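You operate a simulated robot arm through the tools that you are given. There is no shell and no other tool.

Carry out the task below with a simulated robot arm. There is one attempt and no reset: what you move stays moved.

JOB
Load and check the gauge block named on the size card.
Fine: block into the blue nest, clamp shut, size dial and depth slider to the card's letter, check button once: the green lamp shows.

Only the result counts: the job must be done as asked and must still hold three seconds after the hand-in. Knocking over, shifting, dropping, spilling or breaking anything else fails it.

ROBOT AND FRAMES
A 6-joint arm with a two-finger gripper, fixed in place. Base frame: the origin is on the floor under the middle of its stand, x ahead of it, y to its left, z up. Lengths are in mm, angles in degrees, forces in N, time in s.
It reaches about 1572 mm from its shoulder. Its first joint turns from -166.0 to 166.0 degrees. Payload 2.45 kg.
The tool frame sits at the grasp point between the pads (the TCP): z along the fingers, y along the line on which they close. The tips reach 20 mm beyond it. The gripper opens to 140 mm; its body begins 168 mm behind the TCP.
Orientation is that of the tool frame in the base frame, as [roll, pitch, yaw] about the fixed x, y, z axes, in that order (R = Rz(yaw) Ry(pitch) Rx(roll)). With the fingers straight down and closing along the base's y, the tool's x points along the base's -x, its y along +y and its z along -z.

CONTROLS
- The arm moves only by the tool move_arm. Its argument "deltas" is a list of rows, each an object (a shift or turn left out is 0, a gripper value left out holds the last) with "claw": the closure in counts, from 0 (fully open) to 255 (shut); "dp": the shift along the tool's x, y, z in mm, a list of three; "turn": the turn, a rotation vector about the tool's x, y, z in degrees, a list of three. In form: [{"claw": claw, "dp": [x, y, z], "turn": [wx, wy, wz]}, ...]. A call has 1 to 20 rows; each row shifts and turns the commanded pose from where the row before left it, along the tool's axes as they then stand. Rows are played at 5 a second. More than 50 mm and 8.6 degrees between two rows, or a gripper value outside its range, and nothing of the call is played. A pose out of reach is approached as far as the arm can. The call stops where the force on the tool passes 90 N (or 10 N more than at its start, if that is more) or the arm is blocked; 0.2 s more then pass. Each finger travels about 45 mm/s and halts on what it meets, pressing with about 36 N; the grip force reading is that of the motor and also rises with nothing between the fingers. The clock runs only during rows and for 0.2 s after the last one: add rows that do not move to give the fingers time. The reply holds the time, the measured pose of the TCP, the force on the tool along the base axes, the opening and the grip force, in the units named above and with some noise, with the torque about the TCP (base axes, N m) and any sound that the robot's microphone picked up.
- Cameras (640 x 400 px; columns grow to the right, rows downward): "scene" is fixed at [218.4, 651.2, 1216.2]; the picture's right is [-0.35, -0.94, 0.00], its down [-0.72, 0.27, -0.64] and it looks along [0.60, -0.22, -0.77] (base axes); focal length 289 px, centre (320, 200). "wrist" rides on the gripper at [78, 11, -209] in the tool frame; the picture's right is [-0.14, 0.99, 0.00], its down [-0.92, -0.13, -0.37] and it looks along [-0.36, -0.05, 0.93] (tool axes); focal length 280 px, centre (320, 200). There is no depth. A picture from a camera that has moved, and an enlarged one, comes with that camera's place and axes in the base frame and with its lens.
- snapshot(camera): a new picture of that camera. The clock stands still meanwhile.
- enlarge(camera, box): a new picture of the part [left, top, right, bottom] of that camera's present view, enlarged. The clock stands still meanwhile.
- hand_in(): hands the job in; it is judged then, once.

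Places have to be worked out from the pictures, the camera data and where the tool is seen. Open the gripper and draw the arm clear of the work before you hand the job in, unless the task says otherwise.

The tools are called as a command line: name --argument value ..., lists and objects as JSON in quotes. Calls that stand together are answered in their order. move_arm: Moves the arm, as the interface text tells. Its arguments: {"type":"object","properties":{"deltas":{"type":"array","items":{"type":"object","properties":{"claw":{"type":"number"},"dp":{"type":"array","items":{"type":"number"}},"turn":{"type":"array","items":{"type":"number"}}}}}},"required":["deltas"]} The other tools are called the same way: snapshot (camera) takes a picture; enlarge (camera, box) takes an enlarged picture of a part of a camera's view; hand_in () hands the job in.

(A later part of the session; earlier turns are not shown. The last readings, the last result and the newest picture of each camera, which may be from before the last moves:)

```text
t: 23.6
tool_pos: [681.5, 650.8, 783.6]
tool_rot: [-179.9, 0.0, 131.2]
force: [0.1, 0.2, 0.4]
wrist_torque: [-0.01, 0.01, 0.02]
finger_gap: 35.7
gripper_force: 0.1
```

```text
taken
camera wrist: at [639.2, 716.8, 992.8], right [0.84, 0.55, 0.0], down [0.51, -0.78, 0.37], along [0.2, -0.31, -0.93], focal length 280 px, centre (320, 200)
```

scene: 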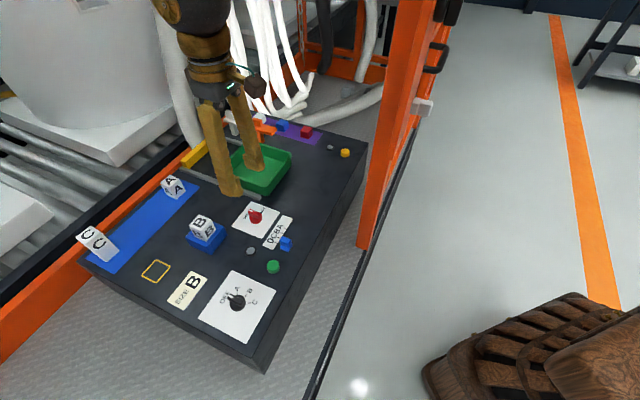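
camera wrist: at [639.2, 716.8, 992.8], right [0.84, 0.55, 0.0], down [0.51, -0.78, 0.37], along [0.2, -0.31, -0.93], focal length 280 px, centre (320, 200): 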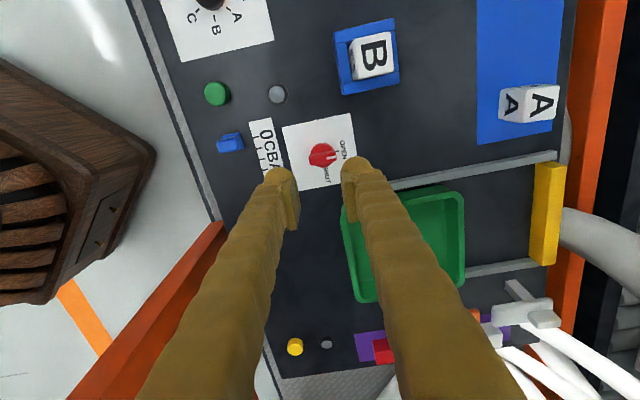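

The wrist reaches that rotation. From this second azimuth I can cross-check the knob's centre.

enlarge --camera "wrist" --box '[270, 110, 370, 190]'

enlarge --camera "wrist" --box '[320, 10, 420, 110]'

enlarge --camera "wrist" --box '[150, 0, 300, 180]'

```text
5.00 times, centred on (320, 150) of wrist
camera zoom: at [639.2, 716.8, 992.8], right [0.84, 0.55, 0.0], down [0.51, -0.78, 0.37], along [0.2, -0.31, -0.93], focal length 1402 px, centre (320, 450)
```

zoom: 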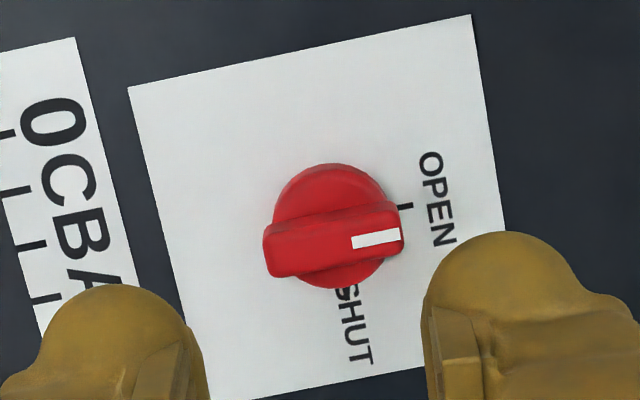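

```text
4.00 times, centred on (370, 60) of wrist
camera zoom: at [639.2, 716.8, 992.8], right [0.84, 0.55, 0.0], down [0.51, -0.78, 0.37], along [0.2, -0.31, -0.93], focal length 1122 px, centre (120, 760)
```

zoom: 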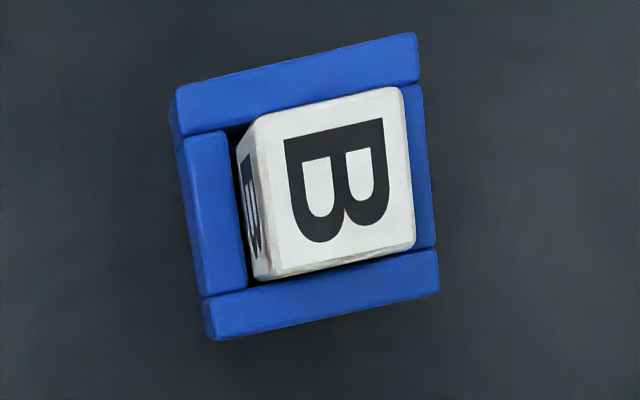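

```text
2.22 times, centred on (225, 90) of wrist
camera zoom: at [639.2, 716.8, 992.8], right [0.84, 0.55, 0.0], down [0.51, -0.78, 0.37], along [0.2, -0.31, -0.93], focal length 623 px, centre (531, 444)
```

zoom: 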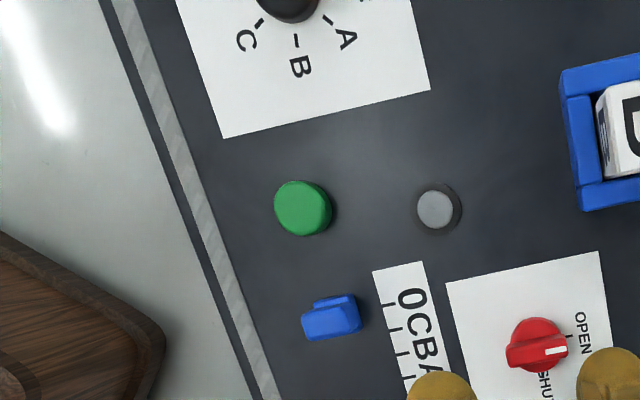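

Cross-checking both azimuths puts the knob axis at about (685, 650). I turn back so the fingers straddle the bar, centre the tool, and lower for a closer check.

move_arm --deltas '[{"turn": [0, 0, -8.5]}, {"turn": [0, 0, -8.5]}, {"turn": [0, 0, -8.5]}, {"turn": [0, 0, -8.5]}, {"turn": [0, 0, -8.5]}, {"turn": [0, 0, -8.5]}, {"turn": [0, 0, -8.5]}, {"turn": [0, 0, -8.5]}, {"turn": [0, 0, -8.5]}, {"turn": [0, 0, -8.5]}, {"turn": [0, 0, -8.5]}, {"dp": [-1.6, -2.0, 0]}, {"dp": [0, 0, 35]}, {"dp": [0, 0, 35]}, {"dp": [0, 0, 20]}, {}, {}]'

snapshot --camera "wrist"

enlarge --camera "wrist" --box '[270, 120, 370, 200]'

enlarge --camera "scene" --box '[220, 180, 290, 230]'

```text
t: 27.2
tool_pos: [685.6, 650.9, 691.9]
tool_rot: [180.0, 0.0, -135.2]
force: [0.0, 0.3, 0.1]
wrist_torque: [-0.01, -0.01, -0.02]
finger_gap: 35.8
gripper_force: 0.0
```

```text
taken
camera wrist: at [622.5, 602.6, 900.9], right [-0.6, 0.8, 0.0], down [0.74, 0.56, 0.37], along [0.29, 0.22, -0.93], focal length 280 px, centre (320, 200)
```

wrist: 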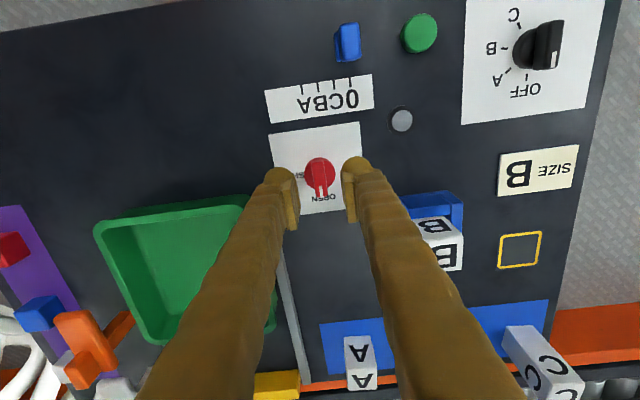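

```text
5.00 times, centred on (320, 160) of wrist
camera zoom: at [622.5, 602.6, 900.9], right [-0.6, 0.8, 0.0], down [0.74, 0.56, 0.37], along [0.29, 0.22, -0.93], focal length 1402 px, centre (320, 400)
```

zoom: 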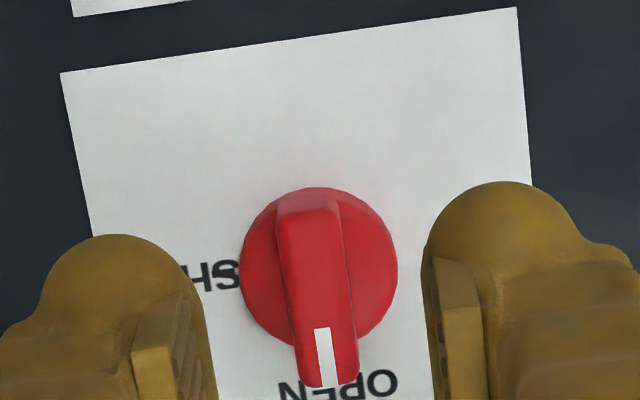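

```text
8.00 times, centred on (255, 205) of scene
camera zoom: at [218.4, 651.2, 1216.2], right [-0.35, -0.94, 0.0], down [-0.72, 0.27, -0.64], along [0.6, -0.22, -0.77], focal length 2310 px, centre (840, 160)
```

zoom: 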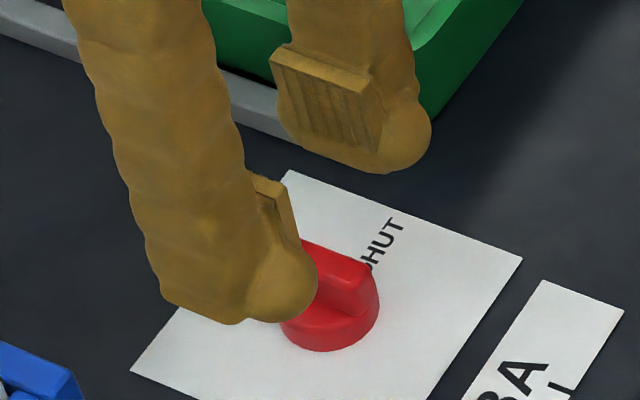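

The bar is centred within 0.5 mm and parallel to the pads. I estimate the disc top at z≈631 and the bar top at z≈648, so I lower the tips to about z 636 and close on the bar.

move_arm --deltas '[{"dp": [0, 0, 15]}, {"dp": [0, 0, 12]}, {"dp": [0, 0, 6]}, {"dp": [0, 0, 3]}, {}]'

enlarge --camera "wrist" --box '[270, 130, 370, 210]'

enlarge --camera "scene" --box '[220, 180, 290, 230]'

```text
t: 28.4
tool_pos: [683.9, 651.0, 657.5]
tool_rot: [-179.9, -0.1, -135.2]
force: [0.4, 0.4, -0.8]
wrist_torque: [-0.01, 0.04, 0.03]
finger_gap: 36.0
gripper_force: 0.1
```

```text
5.00 times, centred on (320, 170) of wrist
camera zoom: at [621.9, 603.8, 866.7], right [-0.6, 0.8, 0.0], down [0.74, 0.56, 0.37], along [0.29, 0.22, -0.93], focal length 1402 px, centre (320, 350)
```

zoom: 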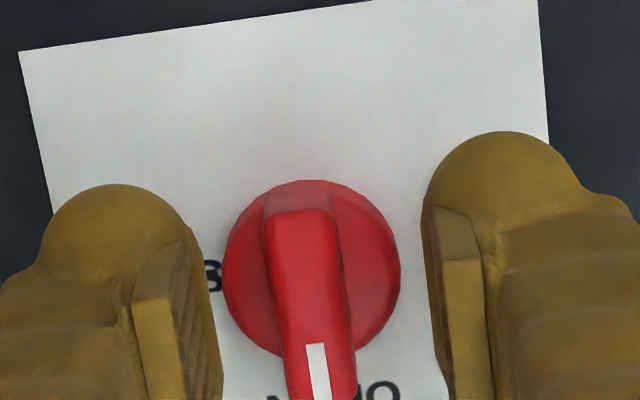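

```text
8.00 times, centred on (255, 205) of scene
camera zoom: at [218.4, 651.2, 1216.2], right [-0.35, -0.94, 0.0], down [-0.72, 0.27, -0.64], along [0.6, -0.22, -0.77], focal length 2310 px, centre (840, 160)
```

zoom: 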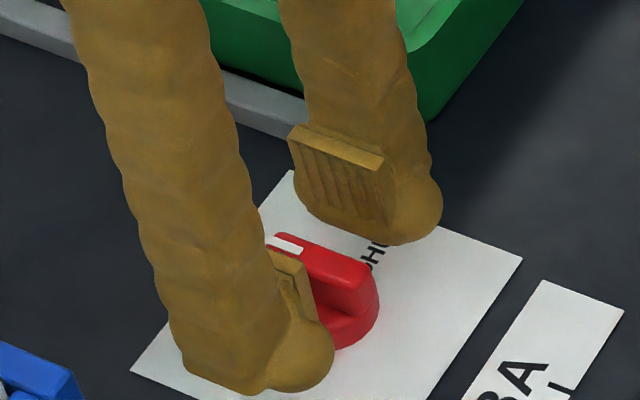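

The fingers straddle the knob with clearance. I lower 2 mm more and close gently; the final gap will show whether I have the bar (about 11 mm) or the disc (about 31 mm).

move_arm --deltas '[{"dp": [0, 0, 2]}, {}, {"claw": 215}, {"claw": 235}, {"claw": 255}, {}, {}]'

enlarge --camera "wrist" --box '[270, 130, 370, 210]'

```text
t: 30.0
tool_pos: [684.8, 649.2, 655.3]
tool_rot: [-179.9, 0.0, -135.3]
force: [17.8, -16.2, -2.2]
wrist_torque: [-0.14, -0.2, -0.01]
finger_gap: 11.0
gripper_force: 37.7
```

```text
5.00 times, centred on (320, 170) of wrist
camera zoom: at [622.7, 602.4, 864.5], right [-0.6, 0.8, 0.0], down [0.74, 0.56, 0.37], along [0.29, 0.22, -0.93], focal length 1402 px, centre (320, 350)
```

zoom: 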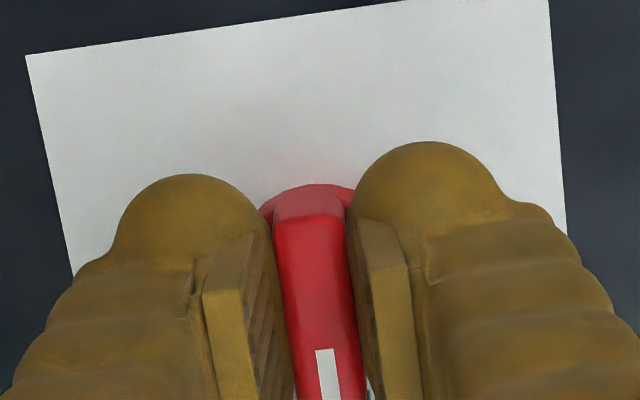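

The bar is gripped (gap 11.0 mm), but a side force of about 24 N shows I'm roughly 0.8 mm off centre along tool y. I relieve that and start turning clockwise.

move_arm --deltas '[{"dp": [0, -0.8, 0]}, {}, {"turn": [0, 0, 5]}, {"turn": [0, 0, 5]}, {"turn": [0, 0, 5]}, {"turn": [0, 0, 5]}, {}]'

enlarge --camera "wrist" --box '[260, 120, 380, 220]'

```text
t: 31.6
tool_pos: [685.3, 650.1, 654.5]
tool_rot: [179.9, 0.0, -155.2]
force: [-3.5, -7.8, 2.1]
wrist_torque: [-0.09, 0.04, -0.01]
finger_gap: 11.2
gripper_force: 37.8
```

```text
4.00 times, centred on (320, 170) of wrist
camera zoom: at [610.2, 627.1, 864.5], right [-0.29, 0.96, 0.0], down [0.89, 0.27, 0.37], along [0.35, 0.11, -0.93], focal length 1122 px, centre (320, 320)
```

zoom: 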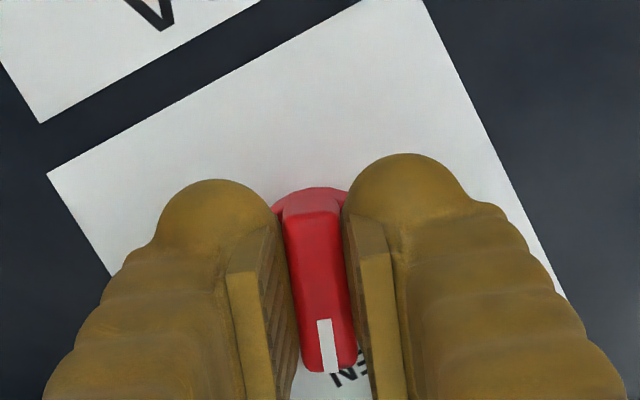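

The knob turns with the gripper under low torque. I continue to the full 90°.

move_arm --deltas '[{"turn": [0, 0, 7]}, {"turn": [0, 0, 7]}, {"turn": [0, 0, 7]}, {"turn": [0, 0, 7]}, {"turn": [0, 0, 7]}, {"turn": [0, 0, 7]}, {"turn": [0, 0, 7]}, {"turn": [0, 0, 7]}, {"turn": [0, 0, 7]}, {"turn": [0, 0, 7]}, {}, {}]'

snapshot --camera "wrist"

enlarge --camera "scene" --box '[180, 170, 300, 270]'

```text
t: 34.2
tool_pos: [685.7, 650.0, 653.9]
tool_rot: [180.0, 0.0, 134.8]
force: [-2.7, 35.4, -3.9]
wrist_torque: [0.39, 0.05, 0.04]
finger_gap: 10.9
gripper_force: 37.9
```

```text
taken
camera wrist: at [639.7, 712.6, 864.4], right [0.8, 0.6, 0.0], down [0.56, -0.74, 0.37], along [0.22, -0.29, -0.93], focal length 280 px, centre (320, 200)
```

wrist: 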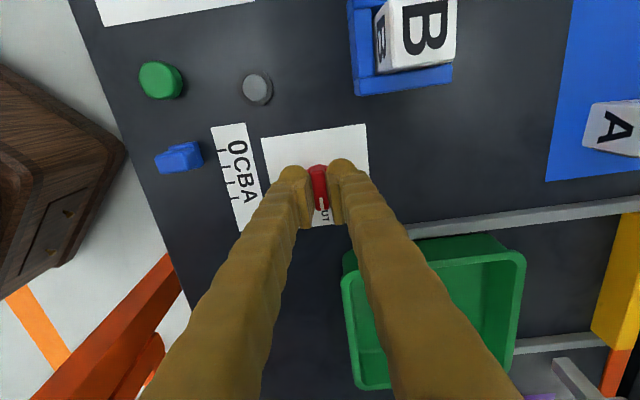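

```text
4.00 times, centred on (240, 220) of scene
camera zoom: at [218.4, 651.2, 1216.2], right [-0.35, -0.94, 0.0], down [-0.72, 0.27, -0.64], along [0.6, -0.22, -0.77], focal length 1155 px, centre (640, 120)
```

zoom: 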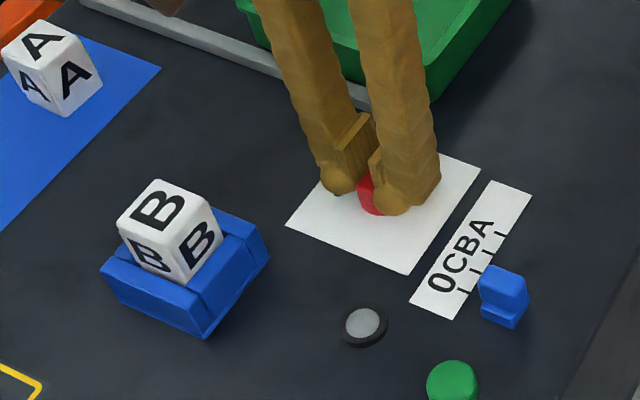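

The knob has followed to 90°. I zoom to check the pointer against the SHUT label before releasing.

enlarge --camera "wrist" --box '[260, 110, 380, 240]'

```text
3.08 times, centred on (320, 175) of wrist
camera zoom: at [639.7, 712.6, 864.4], right [0.8, 0.6, 0.0], down [0.56, -0.74, 0.37], along [0.22, -0.29, -0.93], focal length 863 px, centre (320, 277)
```

zoom: 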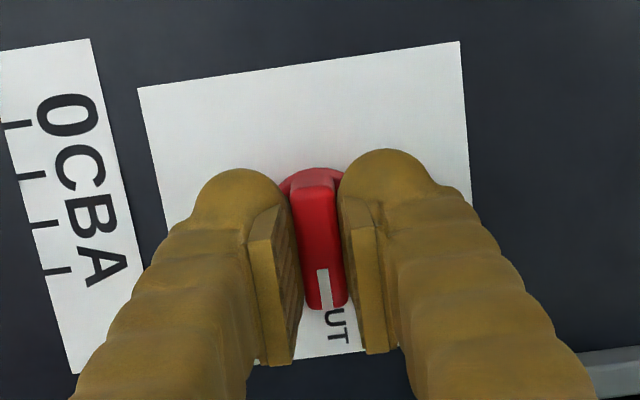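

The pointer is on SHUT. I relieve the side load, open the fingers, and rise straight up to inspect.

move_arm --deltas '[{"dp": [0.6, 0.6, 0]}, {}, {"claw": 225}, {"claw": 200}, {"claw": 190}, {}, {"dp": [0, 0, -10]}, {"dp": [0, 0, -30]}, {"dp": [0, 0, -40]}, {"dp": [0, 0, -30]}, {}]'

snapshot --camera "wrist"

enlarge --camera "wrist" --box '[270, 100, 370, 190]'

enlarge --camera "scene" --box '[180, 180, 300, 270]'

```text
t: 36.6
tool_pos: [685.3, 646.8, 766.0]
tool_rot: [180.0, -0.1, 134.8]
force: [-0.2, 0.3, -0.2]
wrist_torque: [-0.04, -0.02, 0.01]
finger_gap: 35.7
gripper_force: 0.0
```

```text
taken
camera wrist: at [639.2, 710.4, 974.8], right [0.8, 0.6, 0.0], down [0.56, -0.74, 0.37], along [0.22, -0.29, -0.93], focal length 280 px, centre (320, 200)
```

wrist: 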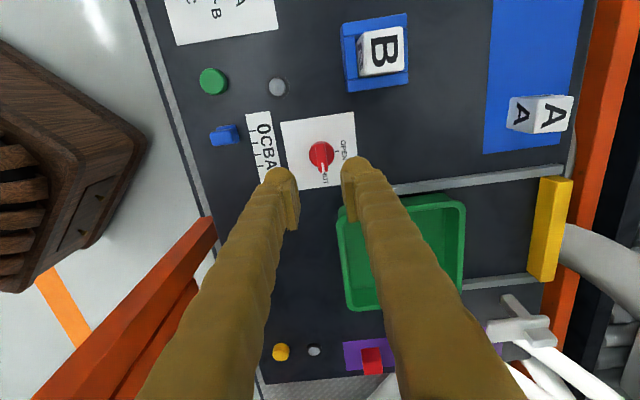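

```text
4.44 times, centred on (320, 145) of wrist
camera zoom: at [639.2, 710.4, 974.8], right [0.8, 0.6, 0.0], down [0.56, -0.74, 0.37], along [0.22, -0.29, -0.93], focal length 1246 px, centre (320, 444)
```

zoom: 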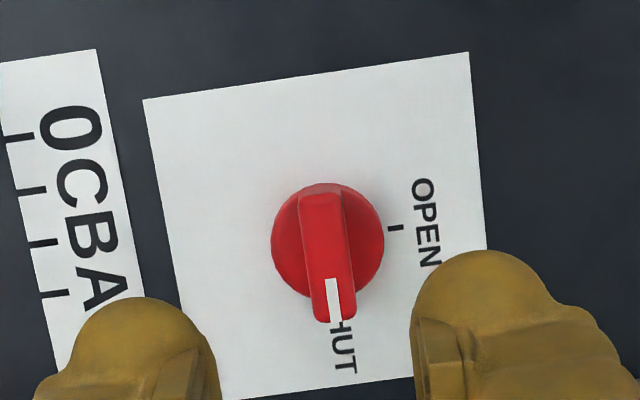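

```text
4.44 times, centred on (240, 225) of scene
camera zoom: at [218.4, 651.2, 1216.2], right [-0.35, -0.94, 0.0], down [-0.72, 0.27, -0.64], along [0.6, -0.22, -0.77], focal length 1283 px, centre (676, 89)
```

zoom: 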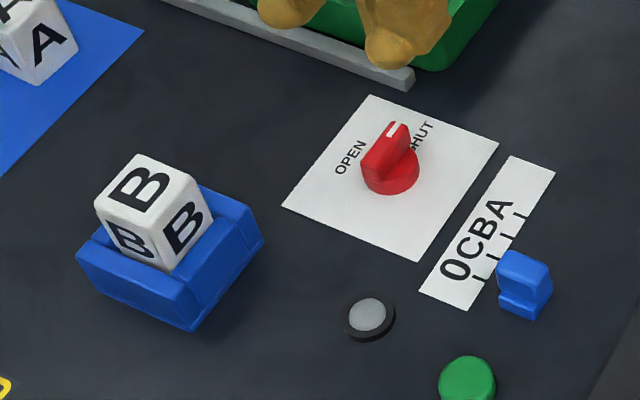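

Clamp is at SHUT and the block still stands properly in the nest. Next is the slider: I turn the wrist back to the bench alignment and move above the slider handle, near (580, 601).

move_arm --deltas '[{"turn": [0, 0, -8.5]}, {"turn": [0, 0, -8.5]}, {"turn": [0, 0, -8.5]}, {"turn": [0, 0, -8.5]}, {"turn": [0, 0, -8.5]}, {"turn": [0, 0, -8.5]}, {"turn": [0, 0, -8.5]}, {"turn": [0, 0, -8.5]}, {"turn": [0, 0, -8.5]}, {"turn": [0, 0, -8.5]}, {"turn": [0, 0, -5]}, {"dp": [36, 14, 0]}, {"dp": [36, 14, 0]}, {"dp": [36, 14, 0]}, {}, {}]'

snapshot --camera "wrist"

enlarge --camera "wrist" --box '[250, 100, 390, 210]'

snapshot --camera "scene"

```text
t: 40.0
tool_pos: [580.4, 604.4, 766.0]
tool_rot: [179.9, 0.0, -135.1]
force: [0.6, -0.5, -1.0]
wrist_torque: [-0.03, -0.01, 0.03]
finger_gap: 35.8
gripper_force: 0.2
```

```text
taken
camera wrist: at [517.6, 556.2, 976.0], right [-0.6, 0.8, 0.0], down [0.74, 0.56, 0.37], along [0.29, 0.22, -0.93], focal length 280 px, centre (320, 200)
```

wrist: 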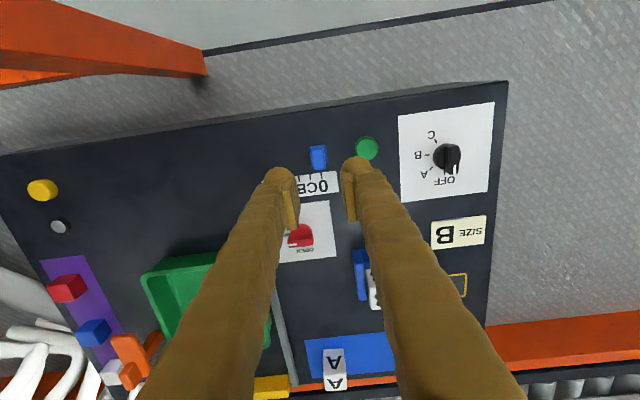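

```text
3.64 times, centred on (320, 155) of wrist
camera zoom: at [517.6, 556.2, 976.0], right [-0.6, 0.8, 0.0], down [0.74, 0.56, 0.37], along [0.29, 0.22, -0.93], focal length 1020 px, centre (320, 364)
```

zoom: 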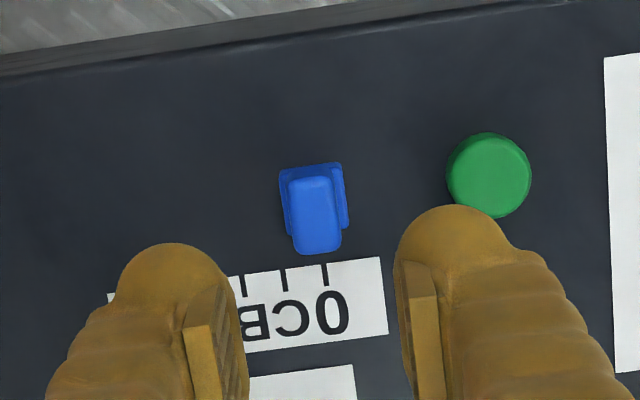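

```text
taken
```

scene: 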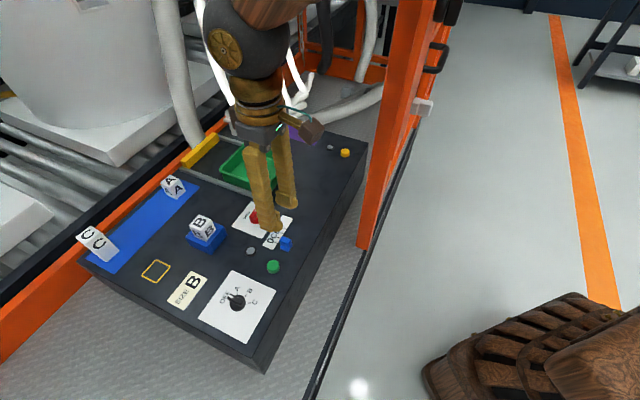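

The slider handle has a fin about 14×23 mm on a base about 21 mm wide. It sits on tick 0; B is 30 mm along the scale, and the green button is about 59 mm away on the other side. I centre on the fin with a small bias away from the button, narrow the opening to 30 mm, and lower for a closer look.

move_arm --deltas '[{"dp": [1.7, -4.3, 0], "claw": 200}, {"dp": [0, 0, 35]}, {"dp": [0, 0, 30]}, {}, {}]'

enlarge --camera "wrist" --box '[260, 120, 380, 210]'

enlarge --camera "scene" --box '[255, 205, 305, 275]'

```text
t: 41.2
tool_pos: [580.8, 601.7, 702.0]
tool_rot: [180.0, 0.0, -135.3]
force: [0.6, -0.8, -0.7]
wrist_torque: [0.01, 0.01, 0.01]
finger_gap: 30.1
gripper_force: 0.0
```

```text
4.44 times, centred on (320, 165) of wrist
camera zoom: at [517.9, 555.3, 911.2], right [-0.6, 0.8, 0.0], down [0.74, 0.56, 0.37], along [0.29, 0.22, -0.93], focal length 1246 px, centre (320, 356)
```

zoom: 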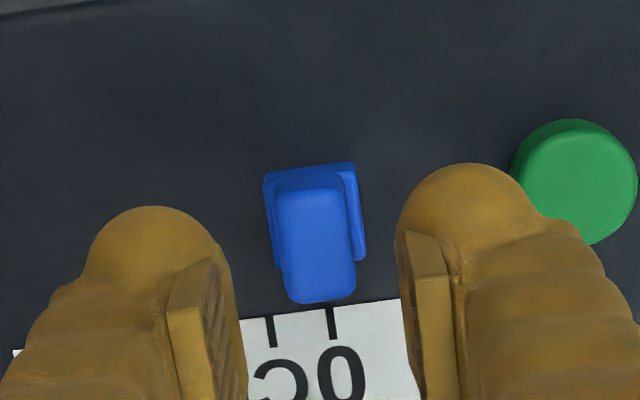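

```text
5.71 times, centred on (280, 240) of scene
camera zoom: at [218.4, 651.2, 1216.2], right [-0.35, -0.94, 0.0], down [-0.72, 0.27, -0.64], along [0.6, -0.22, -0.77], focal length 1650 px, centre (549, -29)
```

zoom: 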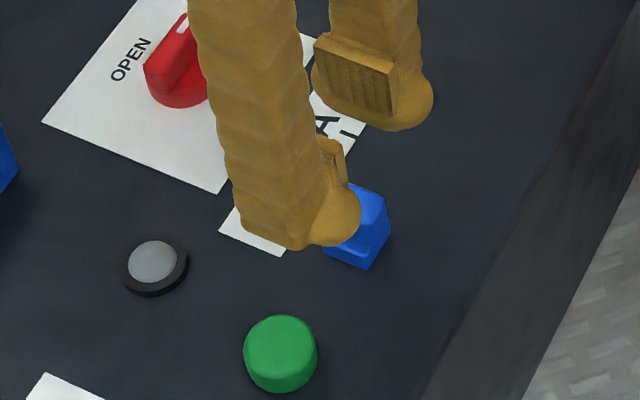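

The fin appears nearly centred between the fingers, so the last sideways shift seems smaller than commanded. I nudge 2.5 mm more away from the button, wait for settling, and re-check.

move_arm --deltas '[{"dp": [0, -2.5, 0]}, {}, {}, {}]'

enlarge --camera "wrist" --box '[260, 120, 380, 210]'

```text
t: 42.2
tool_pos: [582.7, 600.1, 700.7]
tool_rot: [-180.0, 0.0, -135.1]
force: [0.6, -0.5, 0.9]
wrist_torque: [-0.01, -0.02, 0.0]
finger_gap: 30.1
gripper_force: 0.0
```

```text
4.44 times, centred on (320, 165) of wrist
camera zoom: at [519.8, 552.3, 910.5], right [-0.6, 0.8, 0.0], down [0.74, 0.56, 0.37], along [0.29, 0.22, -0.93], focal length 1246 px, centre (320, 356)
```

zoom: 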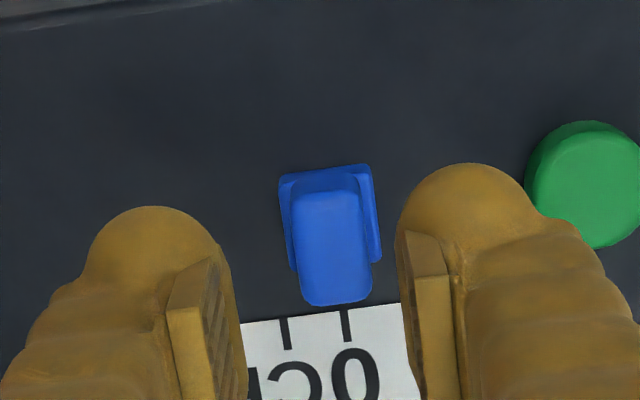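

The tool is now biased about 3 mm away from the button as wanted. I lower so the tips reach z≈634 on either side of the handle.

move_arm --deltas '[{"dp": [0, 0, 18]}, {"dp": [0, 0, 15]}, {"dp": [0, 0, 8]}, {"dp": [0, 0, 4]}, {}, {}]'

enlarge --camera "wrist" --box '[260, 120, 380, 210]'

enlarge --camera "scene" --box '[255, 205, 305, 275]'

```text
t: 43.6
tool_pos: [582.0, 597.2, 655.7]
tool_rot: [179.9, 0.0, -135.3]
force: [0.1, 0.4, -0.7]
wrist_torque: [0.05, 0.0, 0.01]
finger_gap: 30.3
gripper_force: 0.0
```

```text
4.44 times, centred on (320, 165) of wrist
camera zoom: at [520.5, 550.3, 865.2], right [-0.6, 0.8, 0.0], down [0.74, 0.56, 0.37], along [0.29, 0.22, -0.93], focal length 1246 px, centre (320, 356)
```

zoom: 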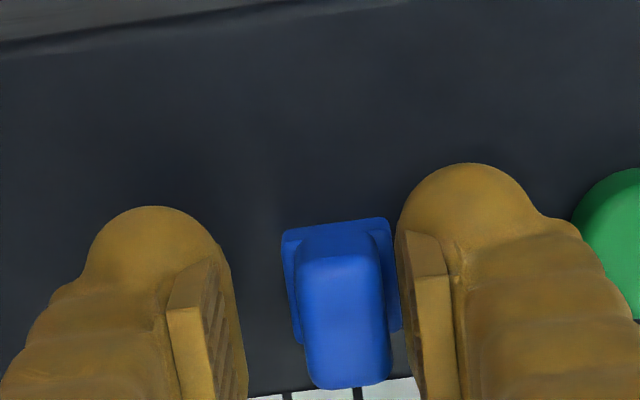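

```text
5.71 times, centred on (280, 240) of scene
camera zoom: at [218.4, 651.2, 1216.2], right [-0.35, -0.94, 0.0], down [-0.72, 0.27, -0.64], along [0.6, -0.22, -0.77], focal length 1650 px, centre (549, -29)
```

zoom: 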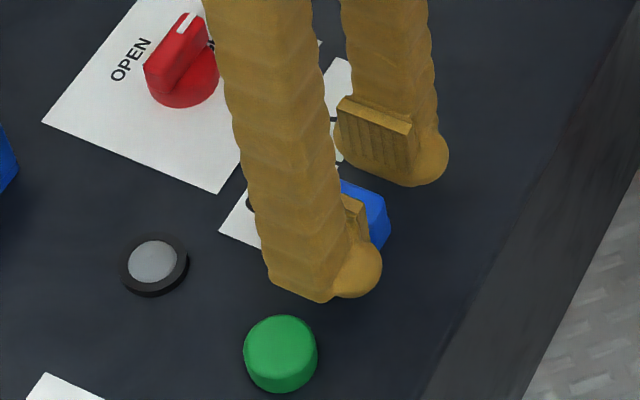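

There is no contact, but the arm has kept settling and the handle is now about 5 mm off-centre. I shift 3.5 mm back, let it settle, and then close on the handle.

move_arm --deltas '[{"dp": [0, 2, 0]}, {"dp": [0, 1.5, 0]}, {}, {}, {}]'

enlarge --camera "wrist" --box '[260, 120, 380, 210]'

```text
t: 44.8
tool_pos: [581.1, 602.5, 655.8]
tool_rot: [179.9, 0.0, -135.1]
force: [0.2, -0.4, 0.8]
wrist_torque: [0.0, -0.01, 0.05]
finger_gap: 30.4
gripper_force: 0.0
```

```text
4.44 times, centred on (320, 165) of wrist
camera zoom: at [518.3, 553.7, 864.8], right [-0.6, 0.8, 0.0], down [0.74, 0.56, 0.37], along [0.29, 0.22, -0.93], focal length 1246 px, centre (320, 356)
```

zoom: 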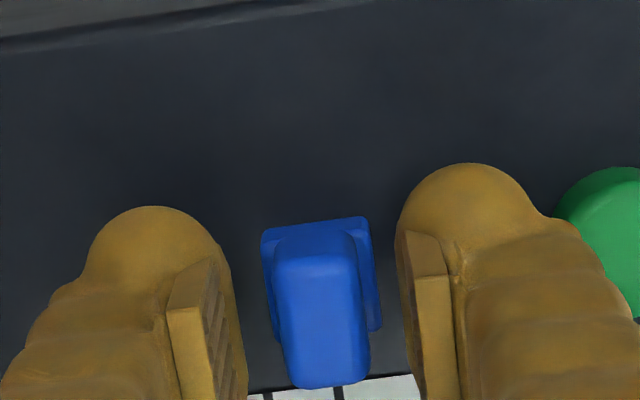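

The handle is centred now. I close the fingers on it.

move_arm --deltas '[{"claw": 215}, {"claw": 230}, {"claw": 255}, {}, {}]'

enlarge --camera "wrist" --box '[260, 120, 380, 210]'

```text
t: 46.0
tool_pos: [580.8, 600.8, 655.7]
tool_rot: [180.0, 0.1, -135.2]
force: [0.1, 0.3, -1.6]
wrist_torque: [0.01, 0.01, 0.13]
finger_gap: 14.9
gripper_force: 40.8
```

```text
4.44 times, centred on (320, 165) of wrist
camera zoom: at [518.3, 553.7, 864.8], right [-0.6, 0.8, 0.0], down [0.74, 0.56, 0.37], along [0.29, 0.22, -0.93], focal length 1246 px, centre (320, 356)
```

zoom: 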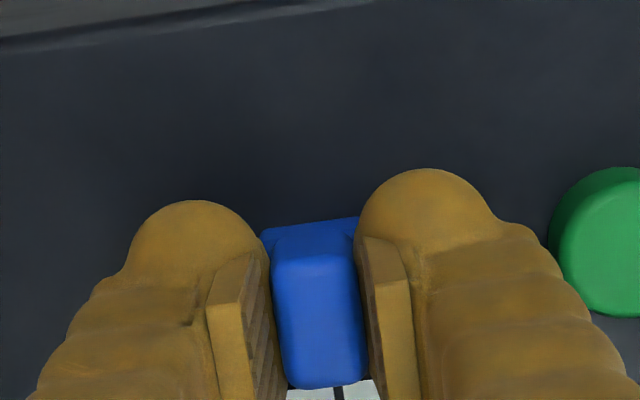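

The slider fin is gripped (14.9 mm) with almost no side force. I slide it along the scale (tool −y) towards B, 28 mm first, and then check against the ticks.

move_arm --deltas '[{"dp": [0, -4, 0]}, {"dp": [0, -6, 0]}, {"dp": [0, -6, 0]}, {"dp": [0, -6, 0]}, {"dp": [0, -6, 0]}, {}, {}, {}, {}]'

snapshot --camera "wrist"

enlarge --camera "wrist" --box '[260, 130, 400, 230]'

enlarge --camera "scene" --box '[255, 205, 305, 275]'

```text
t: 48.0
tool_pos: [602.0, 580.3, 654.6]
tool_rot: [179.9, 0.1, -135.2]
force: [3.6, 4.7, 30.5]
wrist_torque: [0.08, -0.05, 0.17]
finger_gap: 14.9
gripper_force: 40.9
```

```text
taken
camera wrist: at [538.2, 533.4, 863.9], right [-0.6, 0.8, 0.0], down [0.74, 0.56, 0.37], along [0.3, 0.22, -0.93], focal length 280 px, centre (320, 200)
```

wrist: 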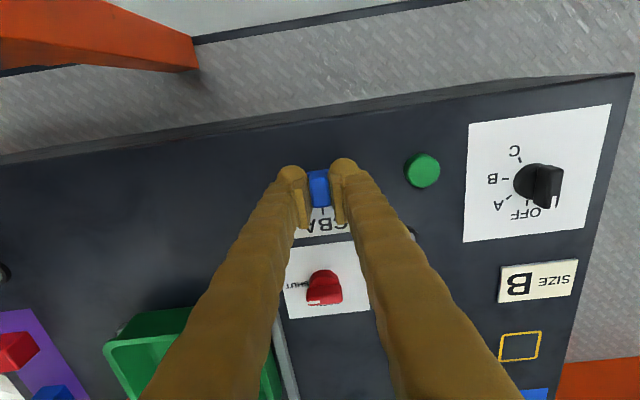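

```text
4.00 times, centred on (330, 180) of wrist
camera zoom: at [538.2, 533.4, 863.9], right [-0.6, 0.8, 0.0], down [0.74, 0.56, 0.37], along [0.3, 0.22, -0.93], focal length 1122 px, centre (280, 280)
```

zoom: 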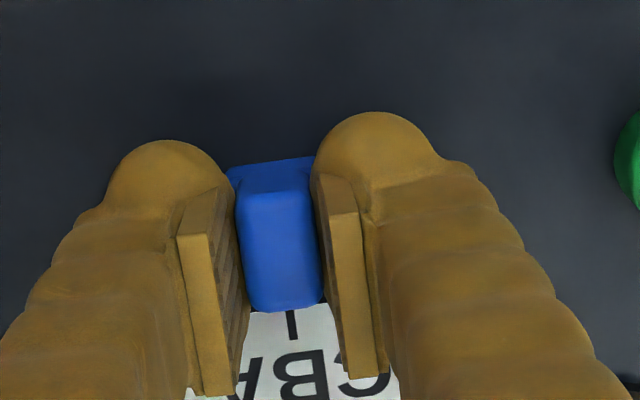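

```text
5.71 times, centred on (280, 240) of scene
camera zoom: at [218.4, 651.2, 1216.2], right [-0.35, -0.94, 0.0], down [-0.72, 0.27, -0.64], along [0.6, -0.22, -0.77], focal length 1650 px, centre (549, -29)
```

zoom: 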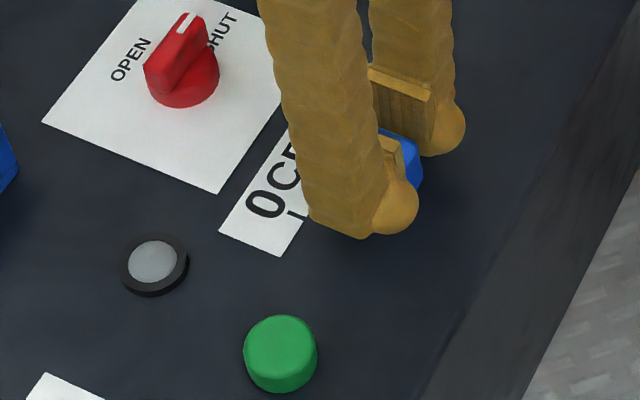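

The slider has moved 28.4 mm and the B tick lies about 1.6–1.9 mm further on. There is also a 30 N vertical load, so I rise slightly to relieve it and finish the slide.

move_arm --deltas '[{"dp": [0, -1.6, -0.8]}, {}, {}, {}]'

enlarge --camera "wrist" --box '[260, 130, 400, 230]'

```text
t: 49.0
tool_pos: [600.2, 580.5, 653.9]
tool_rot: [180.0, 0.0, -135.2]
force: [18.4, 17.7, -6.4]
wrist_torque: [0.32, -0.34, 0.15]
finger_gap: 14.9
gripper_force: 40.8
```

```text
4.00 times, centred on (330, 180) of wrist
camera zoom: at [538.9, 532.8, 863.9], right [-0.6, 0.8, 0.0], down [0.74, 0.56, 0.37], along [0.29, 0.22, -0.93], focal length 1122 px, centre (280, 280)
```

zoom: 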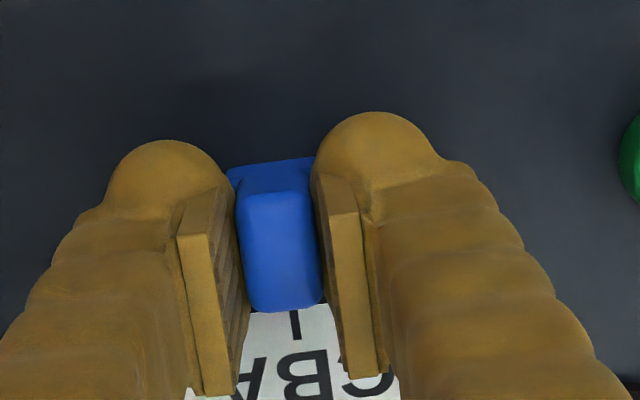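

One more small step is needed (about 0.7 mm), and the track is pushing the tool along −x, so I correct both.

move_arm --deltas '[{"dp": [-0.6, -0.8, 0]}, {}, {}, {}]'

enlarge --camera "wrist" --box '[260, 130, 400, 230]'

```text
t: 50.0
tool_pos: [601.5, 580.4, 655.4]
tool_rot: [180.0, 0.0, -135.1]
force: [15.7, 15.3, -19.6]
wrist_torque: [0.2, -0.2, 0.14]
finger_gap: 14.9
gripper_force: 41.3
```

```text
4.00 times, centred on (330, 180) of wrist
camera zoom: at [538.9, 532.5, 864.3], right [-0.6, 0.8, 0.0], down [0.74, 0.56, 0.37], along [0.29, 0.22, -0.93], focal length 1122 px, centre (280, 280)
```

zoom: 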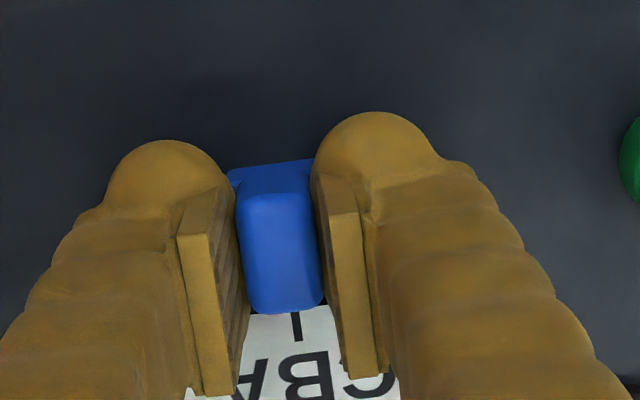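

The tick now sits essentially under the handle's centre line. I release by opening and rise straight up to inspect the slider.

move_arm --deltas '[{"claw": 230}, {"claw": 210}, {"claw": 195}, {}, {}, {"dp": [0, 0, -10]}, {"dp": [0, 0, -30]}, {"dp": [0, 0, -40]}, {"dp": [0, 0, -30]}, {}, {}]'

snapshot --camera "wrist"

enlarge --camera "wrist" --box '[260, 110, 380, 200]'

enlarge --camera "scene" --box '[255, 205, 305, 275]'

```text
t: 52.4
tool_pos: [599.9, 578.2, 767.2]
tool_rot: [-179.9, 0.1, -135.2]
force: [1.0, 0.0, 0.9]
wrist_torque: [-0.01, -0.02, 0.01]
finger_gap: 33.1
gripper_force: 0.0
```

```text
taken
camera wrist: at [539.1, 532.3, 976.8], right [-0.6, 0.8, 0.0], down [0.74, 0.56, 0.37], along [0.29, 0.22, -0.93], focal length 280 px, centre (320, 200)
```

wrist: 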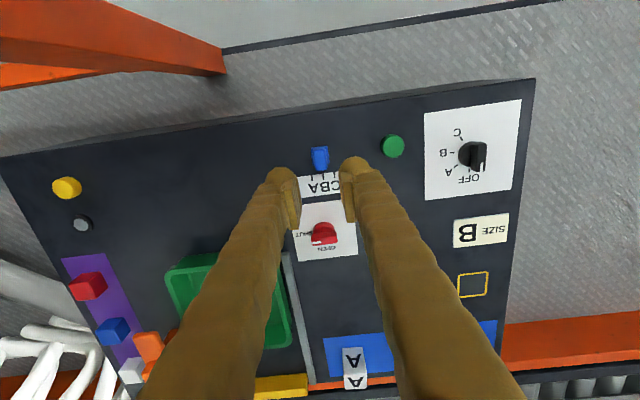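

```text
4.44 times, centred on (320, 155) of wrist
camera zoom: at [539.1, 532.3, 976.8], right [-0.6, 0.8, 0.0], down [0.74, 0.56, 0.37], along [0.29, 0.22, -0.93], focal length 1246 px, centre (320, 400)
```

zoom: 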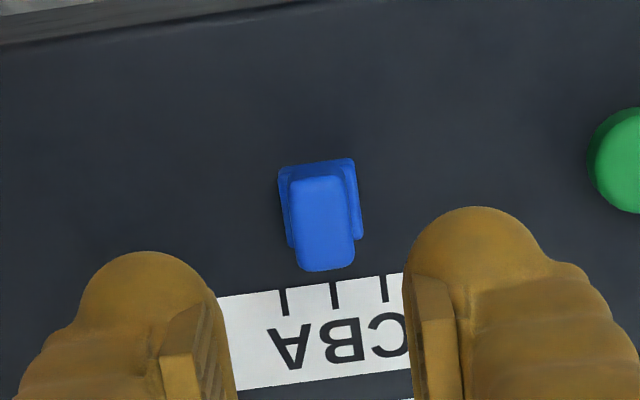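

```text
5.71 times, centred on (280, 240) of scene
camera zoom: at [218.4, 651.2, 1216.2], right [-0.35, -0.94, 0.0], down [-0.72, 0.27, -0.64], along [0.6, -0.22, -0.77], focal length 1650 px, centre (549, -29)
```

zoom: 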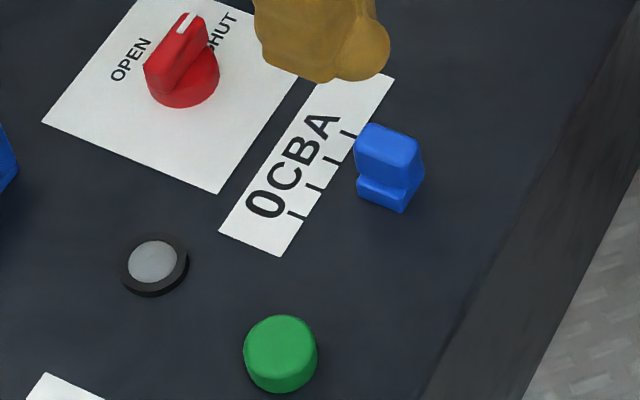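

Measured from above, the slider is within about 0.3 mm of the B tick. Next is the size dial, centred near (484, 731): I move over it at the same height.

move_arm --deltas '[{"dp": [-5.8, 47.8, 0]}, {"dp": [-5.8, 47.8, 0]}, {"dp": [-5.8, 47.8, 0]}, {"dp": [-5.8, 47.7, 0]}, {}, {}, {}]'

snapshot --camera "wrist"

enlarge --camera "wrist" --box '[260, 110, 380, 200]'

snapshot --camera "scene"

```text
t: 54.0
tool_pos: [482.8, 732.0, 764.7]
tool_rot: [179.9, 0.0, -135.2]
force: [0.0, 0.2, 0.4]
wrist_torque: [0.01, -0.01, -0.03]
finger_gap: 32.9
gripper_force: 0.2
```

```text
taken
camera wrist: at [420.7, 684.2, 974.2], right [-0.6, 0.8, 0.0], down [0.74, 0.56, 0.37], along [0.29, 0.22, -0.93], focal length 280 px, centre (320, 200)
```

wrist: 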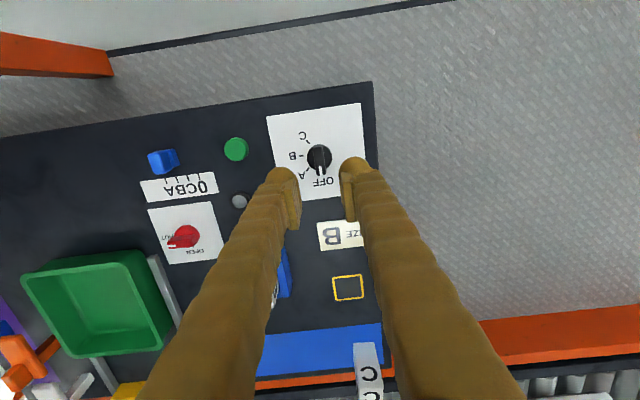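

```text
4.44 times, centred on (320, 155) of wrist
camera zoom: at [420.7, 684.2, 974.2], right [-0.6, 0.8, 0.0], down [0.74, 0.56, 0.37], along [0.29, 0.22, -0.93], focal length 1246 px, centre (320, 400)
```

zoom: 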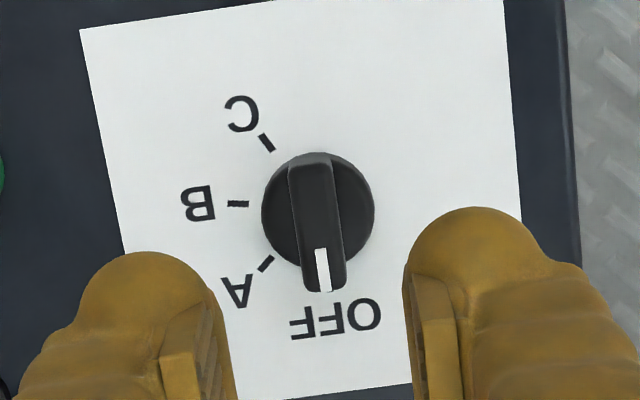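

```text
taken
```

scene: 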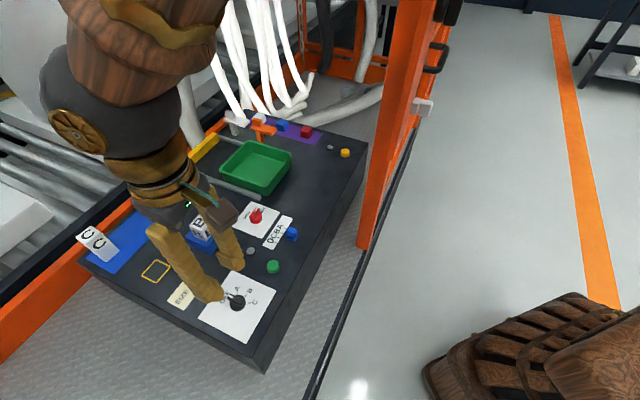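

The dial is centred under the TCP within 1 mm. The ticks measure about 49–50° apart, so B is about 98–99° clockwise from OFF. I test that rotation in free air first.

move_arm --deltas '[{"turn": [0, 0, 8.5]}, {"turn": [0, 0, 8.5]}, {"turn": [0, 0, 8.5]}, {"turn": [0, 0, 8.5]}, {"turn": [0, 0, 8.5]}, {"turn": [0, 0, 8.5]}, {"turn": [0, 0, 8.5]}, {"turn": [0, 0, 8.5]}, {"turn": [0, 0, 8.5]}, {"turn": [0, 0, 8.5]}, {"turn": [0, 0, 8.5]}, {"turn": [0, 0, 5.5]}, {}, {}]'

snapshot --camera "wrist"

enlarge --camera "wrist" --box '[260, 110, 380, 200]'

```text
t: 57.0
tool_pos: [484.7, 732.7, 766.2]
tool_rot: [-179.9, 0.0, 125.7]
force: [0.4, -1.3, 0.3]
wrist_torque: [0.01, 0.02, 0.01]
finger_gap: 32.8
gripper_force: 0.1
```

```text
taken
camera wrist: at [448.3, 801.4, 974.6], right [0.88, 0.47, 0.0], down [0.43, -0.82, 0.37], along [0.17, -0.33, -0.93], focal length 280 px, centre (320, 200)
```

wrist: 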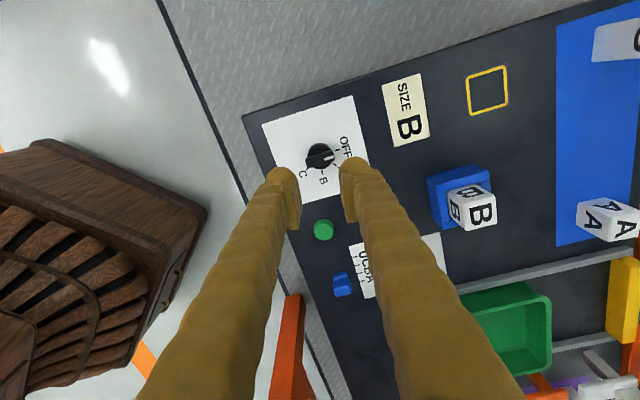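

```text
4.44 times, centred on (320, 155) of wrist
camera zoom: at [448.3, 801.4, 974.6], right [0.88, 0.47, 0.0], down [0.43, -0.82, 0.37], along [0.17, -0.33, -0.93], focal length 1246 px, centre (320, 400)
```

zoom: 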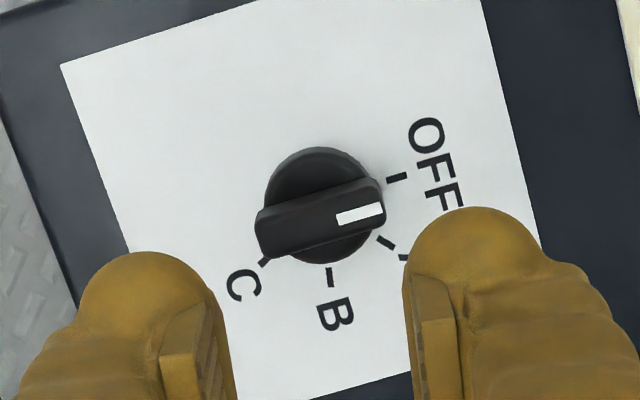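

That rotation is reachable. I zoom in tighter to measure the tick angles precisely.

enlarge --camera "wrist" --box '[292, 130, 352, 170]'

enlarge --camera "wrist" --box '[250, 90, 370, 210]'

```text
10.00 times, centred on (322, 150) of wrist
camera zoom: at [448.3, 801.4, 974.6], right [0.88, 0.47, 0.0], down [0.43, -0.82, 0.37], along [0.17, -0.33, -0.93], focal length 2804 px, centre (300, 700)
```

zoom: 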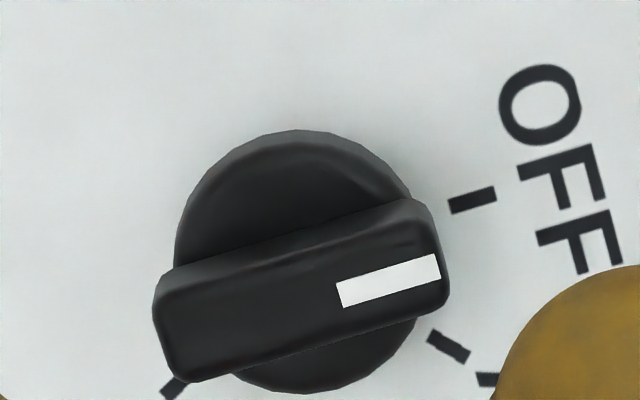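

```text
3.33 times, centred on (310, 150) of wrist
camera zoom: at [448.3, 801.4, 974.6], right [0.88, 0.47, 0.0], down [0.43, -0.82, 0.37], along [0.17, -0.33, -0.93], focal length 935 px, centre (353, 367)
```

zoom: 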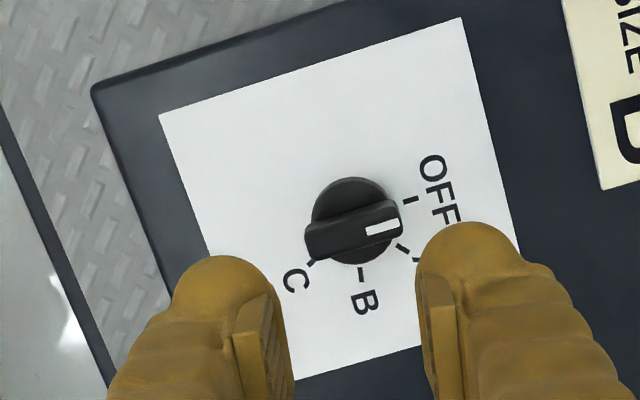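

The ticks measure roughly 49° apart, so I plan a turn of about 98° and will verify visually. I turn back, open to 36 mm, and lower to above the dial.

move_arm --deltas '[{"turn": [0, 0, -8.5], "claw": 190}, {"turn": [0, 0, -8.5]}, {"turn": [0, 0, -8.5]}, {"turn": [0, 0, -8.5]}, {"turn": [0, 0, -8.5]}, {"turn": [0, 0, -8.5]}, {"turn": [0, 0, -8.5]}, {"turn": [0, 0, -8.5]}, {"turn": [0, 0, -8.5]}, {"turn": [0, 0, -8.5]}, {"turn": [0, 0, -8.5]}, {"turn": [0, 0, -5.5]}, {"dp": [0, 0, 35]}, {"dp": [0, 0, 30]}, {"dp": [0, 0, 10]}, {}, {}, {}, {}]'

enlarge --camera "wrist" --box '[270, 120, 370, 200]'

```text
t: 61.0
tool_pos: [484.3, 730.0, 691.0]
tool_rot: [-179.9, 0.0, -135.2]
force: [-0.9, 0.4, 0.5]
wrist_torque: [0.01, 0.0, 0.01]
finger_gap: 35.7
gripper_force: 0.1
```

```text
5.00 times, centred on (320, 160) of wrist
camera zoom: at [421.9, 682.6, 899.7], right [-0.6, 0.8, 0.0], down [0.74, 0.56, 0.37], along [0.29, 0.22, -0.93], focal length 1402 px, centre (320, 400)
```

zoom: 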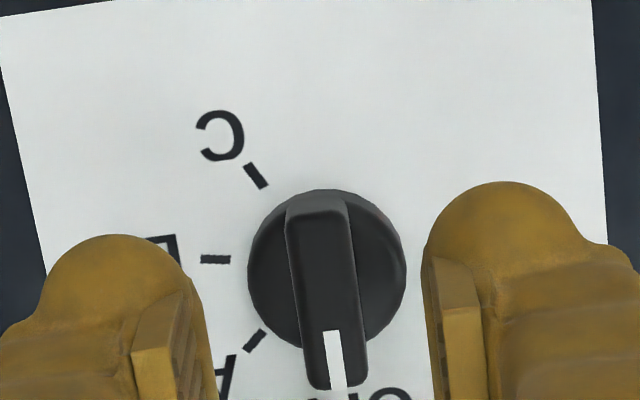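

The dial is centred to about 1 mm. I correct that, lower the tips to just above the disc (as with the red knob), and close on the bar.

move_arm --deltas '[{"dp": [0.7, 1.1, 0]}, {"dp": [0, 0, 15]}, {"dp": [0, 0, 12]}, {"dp": [0, 0, 6]}, {"dp": [0, 0, 2]}, {}, {}, {}]'

enlarge --camera "wrist" --box '[270, 130, 370, 210]'

```text
t: 62.8
tool_pos: [483.4, 731.4, 657.1]
tool_rot: [180.0, 0.0, -135.3]
force: [-0.4, -0.5, 0.6]
wrist_torque: [0.0, -0.02, -0.05]
finger_gap: 35.5
gripper_force: 0.1
```

```text
5.00 times, centred on (320, 170) of wrist
camera zoom: at [420.0, 684.2, 866.0], right [-0.6, 0.8, 0.0], down [0.74, 0.56, 0.37], along [0.29, 0.22, -0.93], focal length 1402 px, centre (320, 350)
```

zoom: 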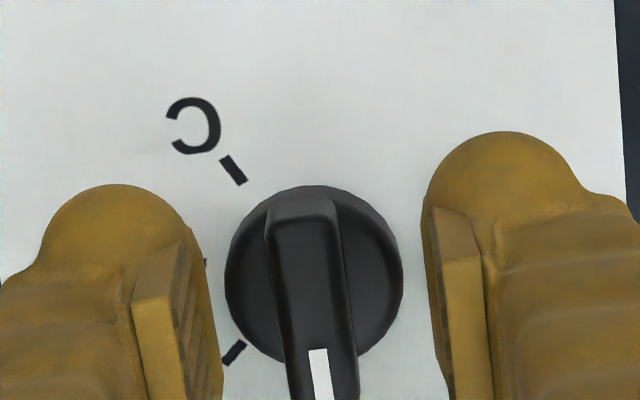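

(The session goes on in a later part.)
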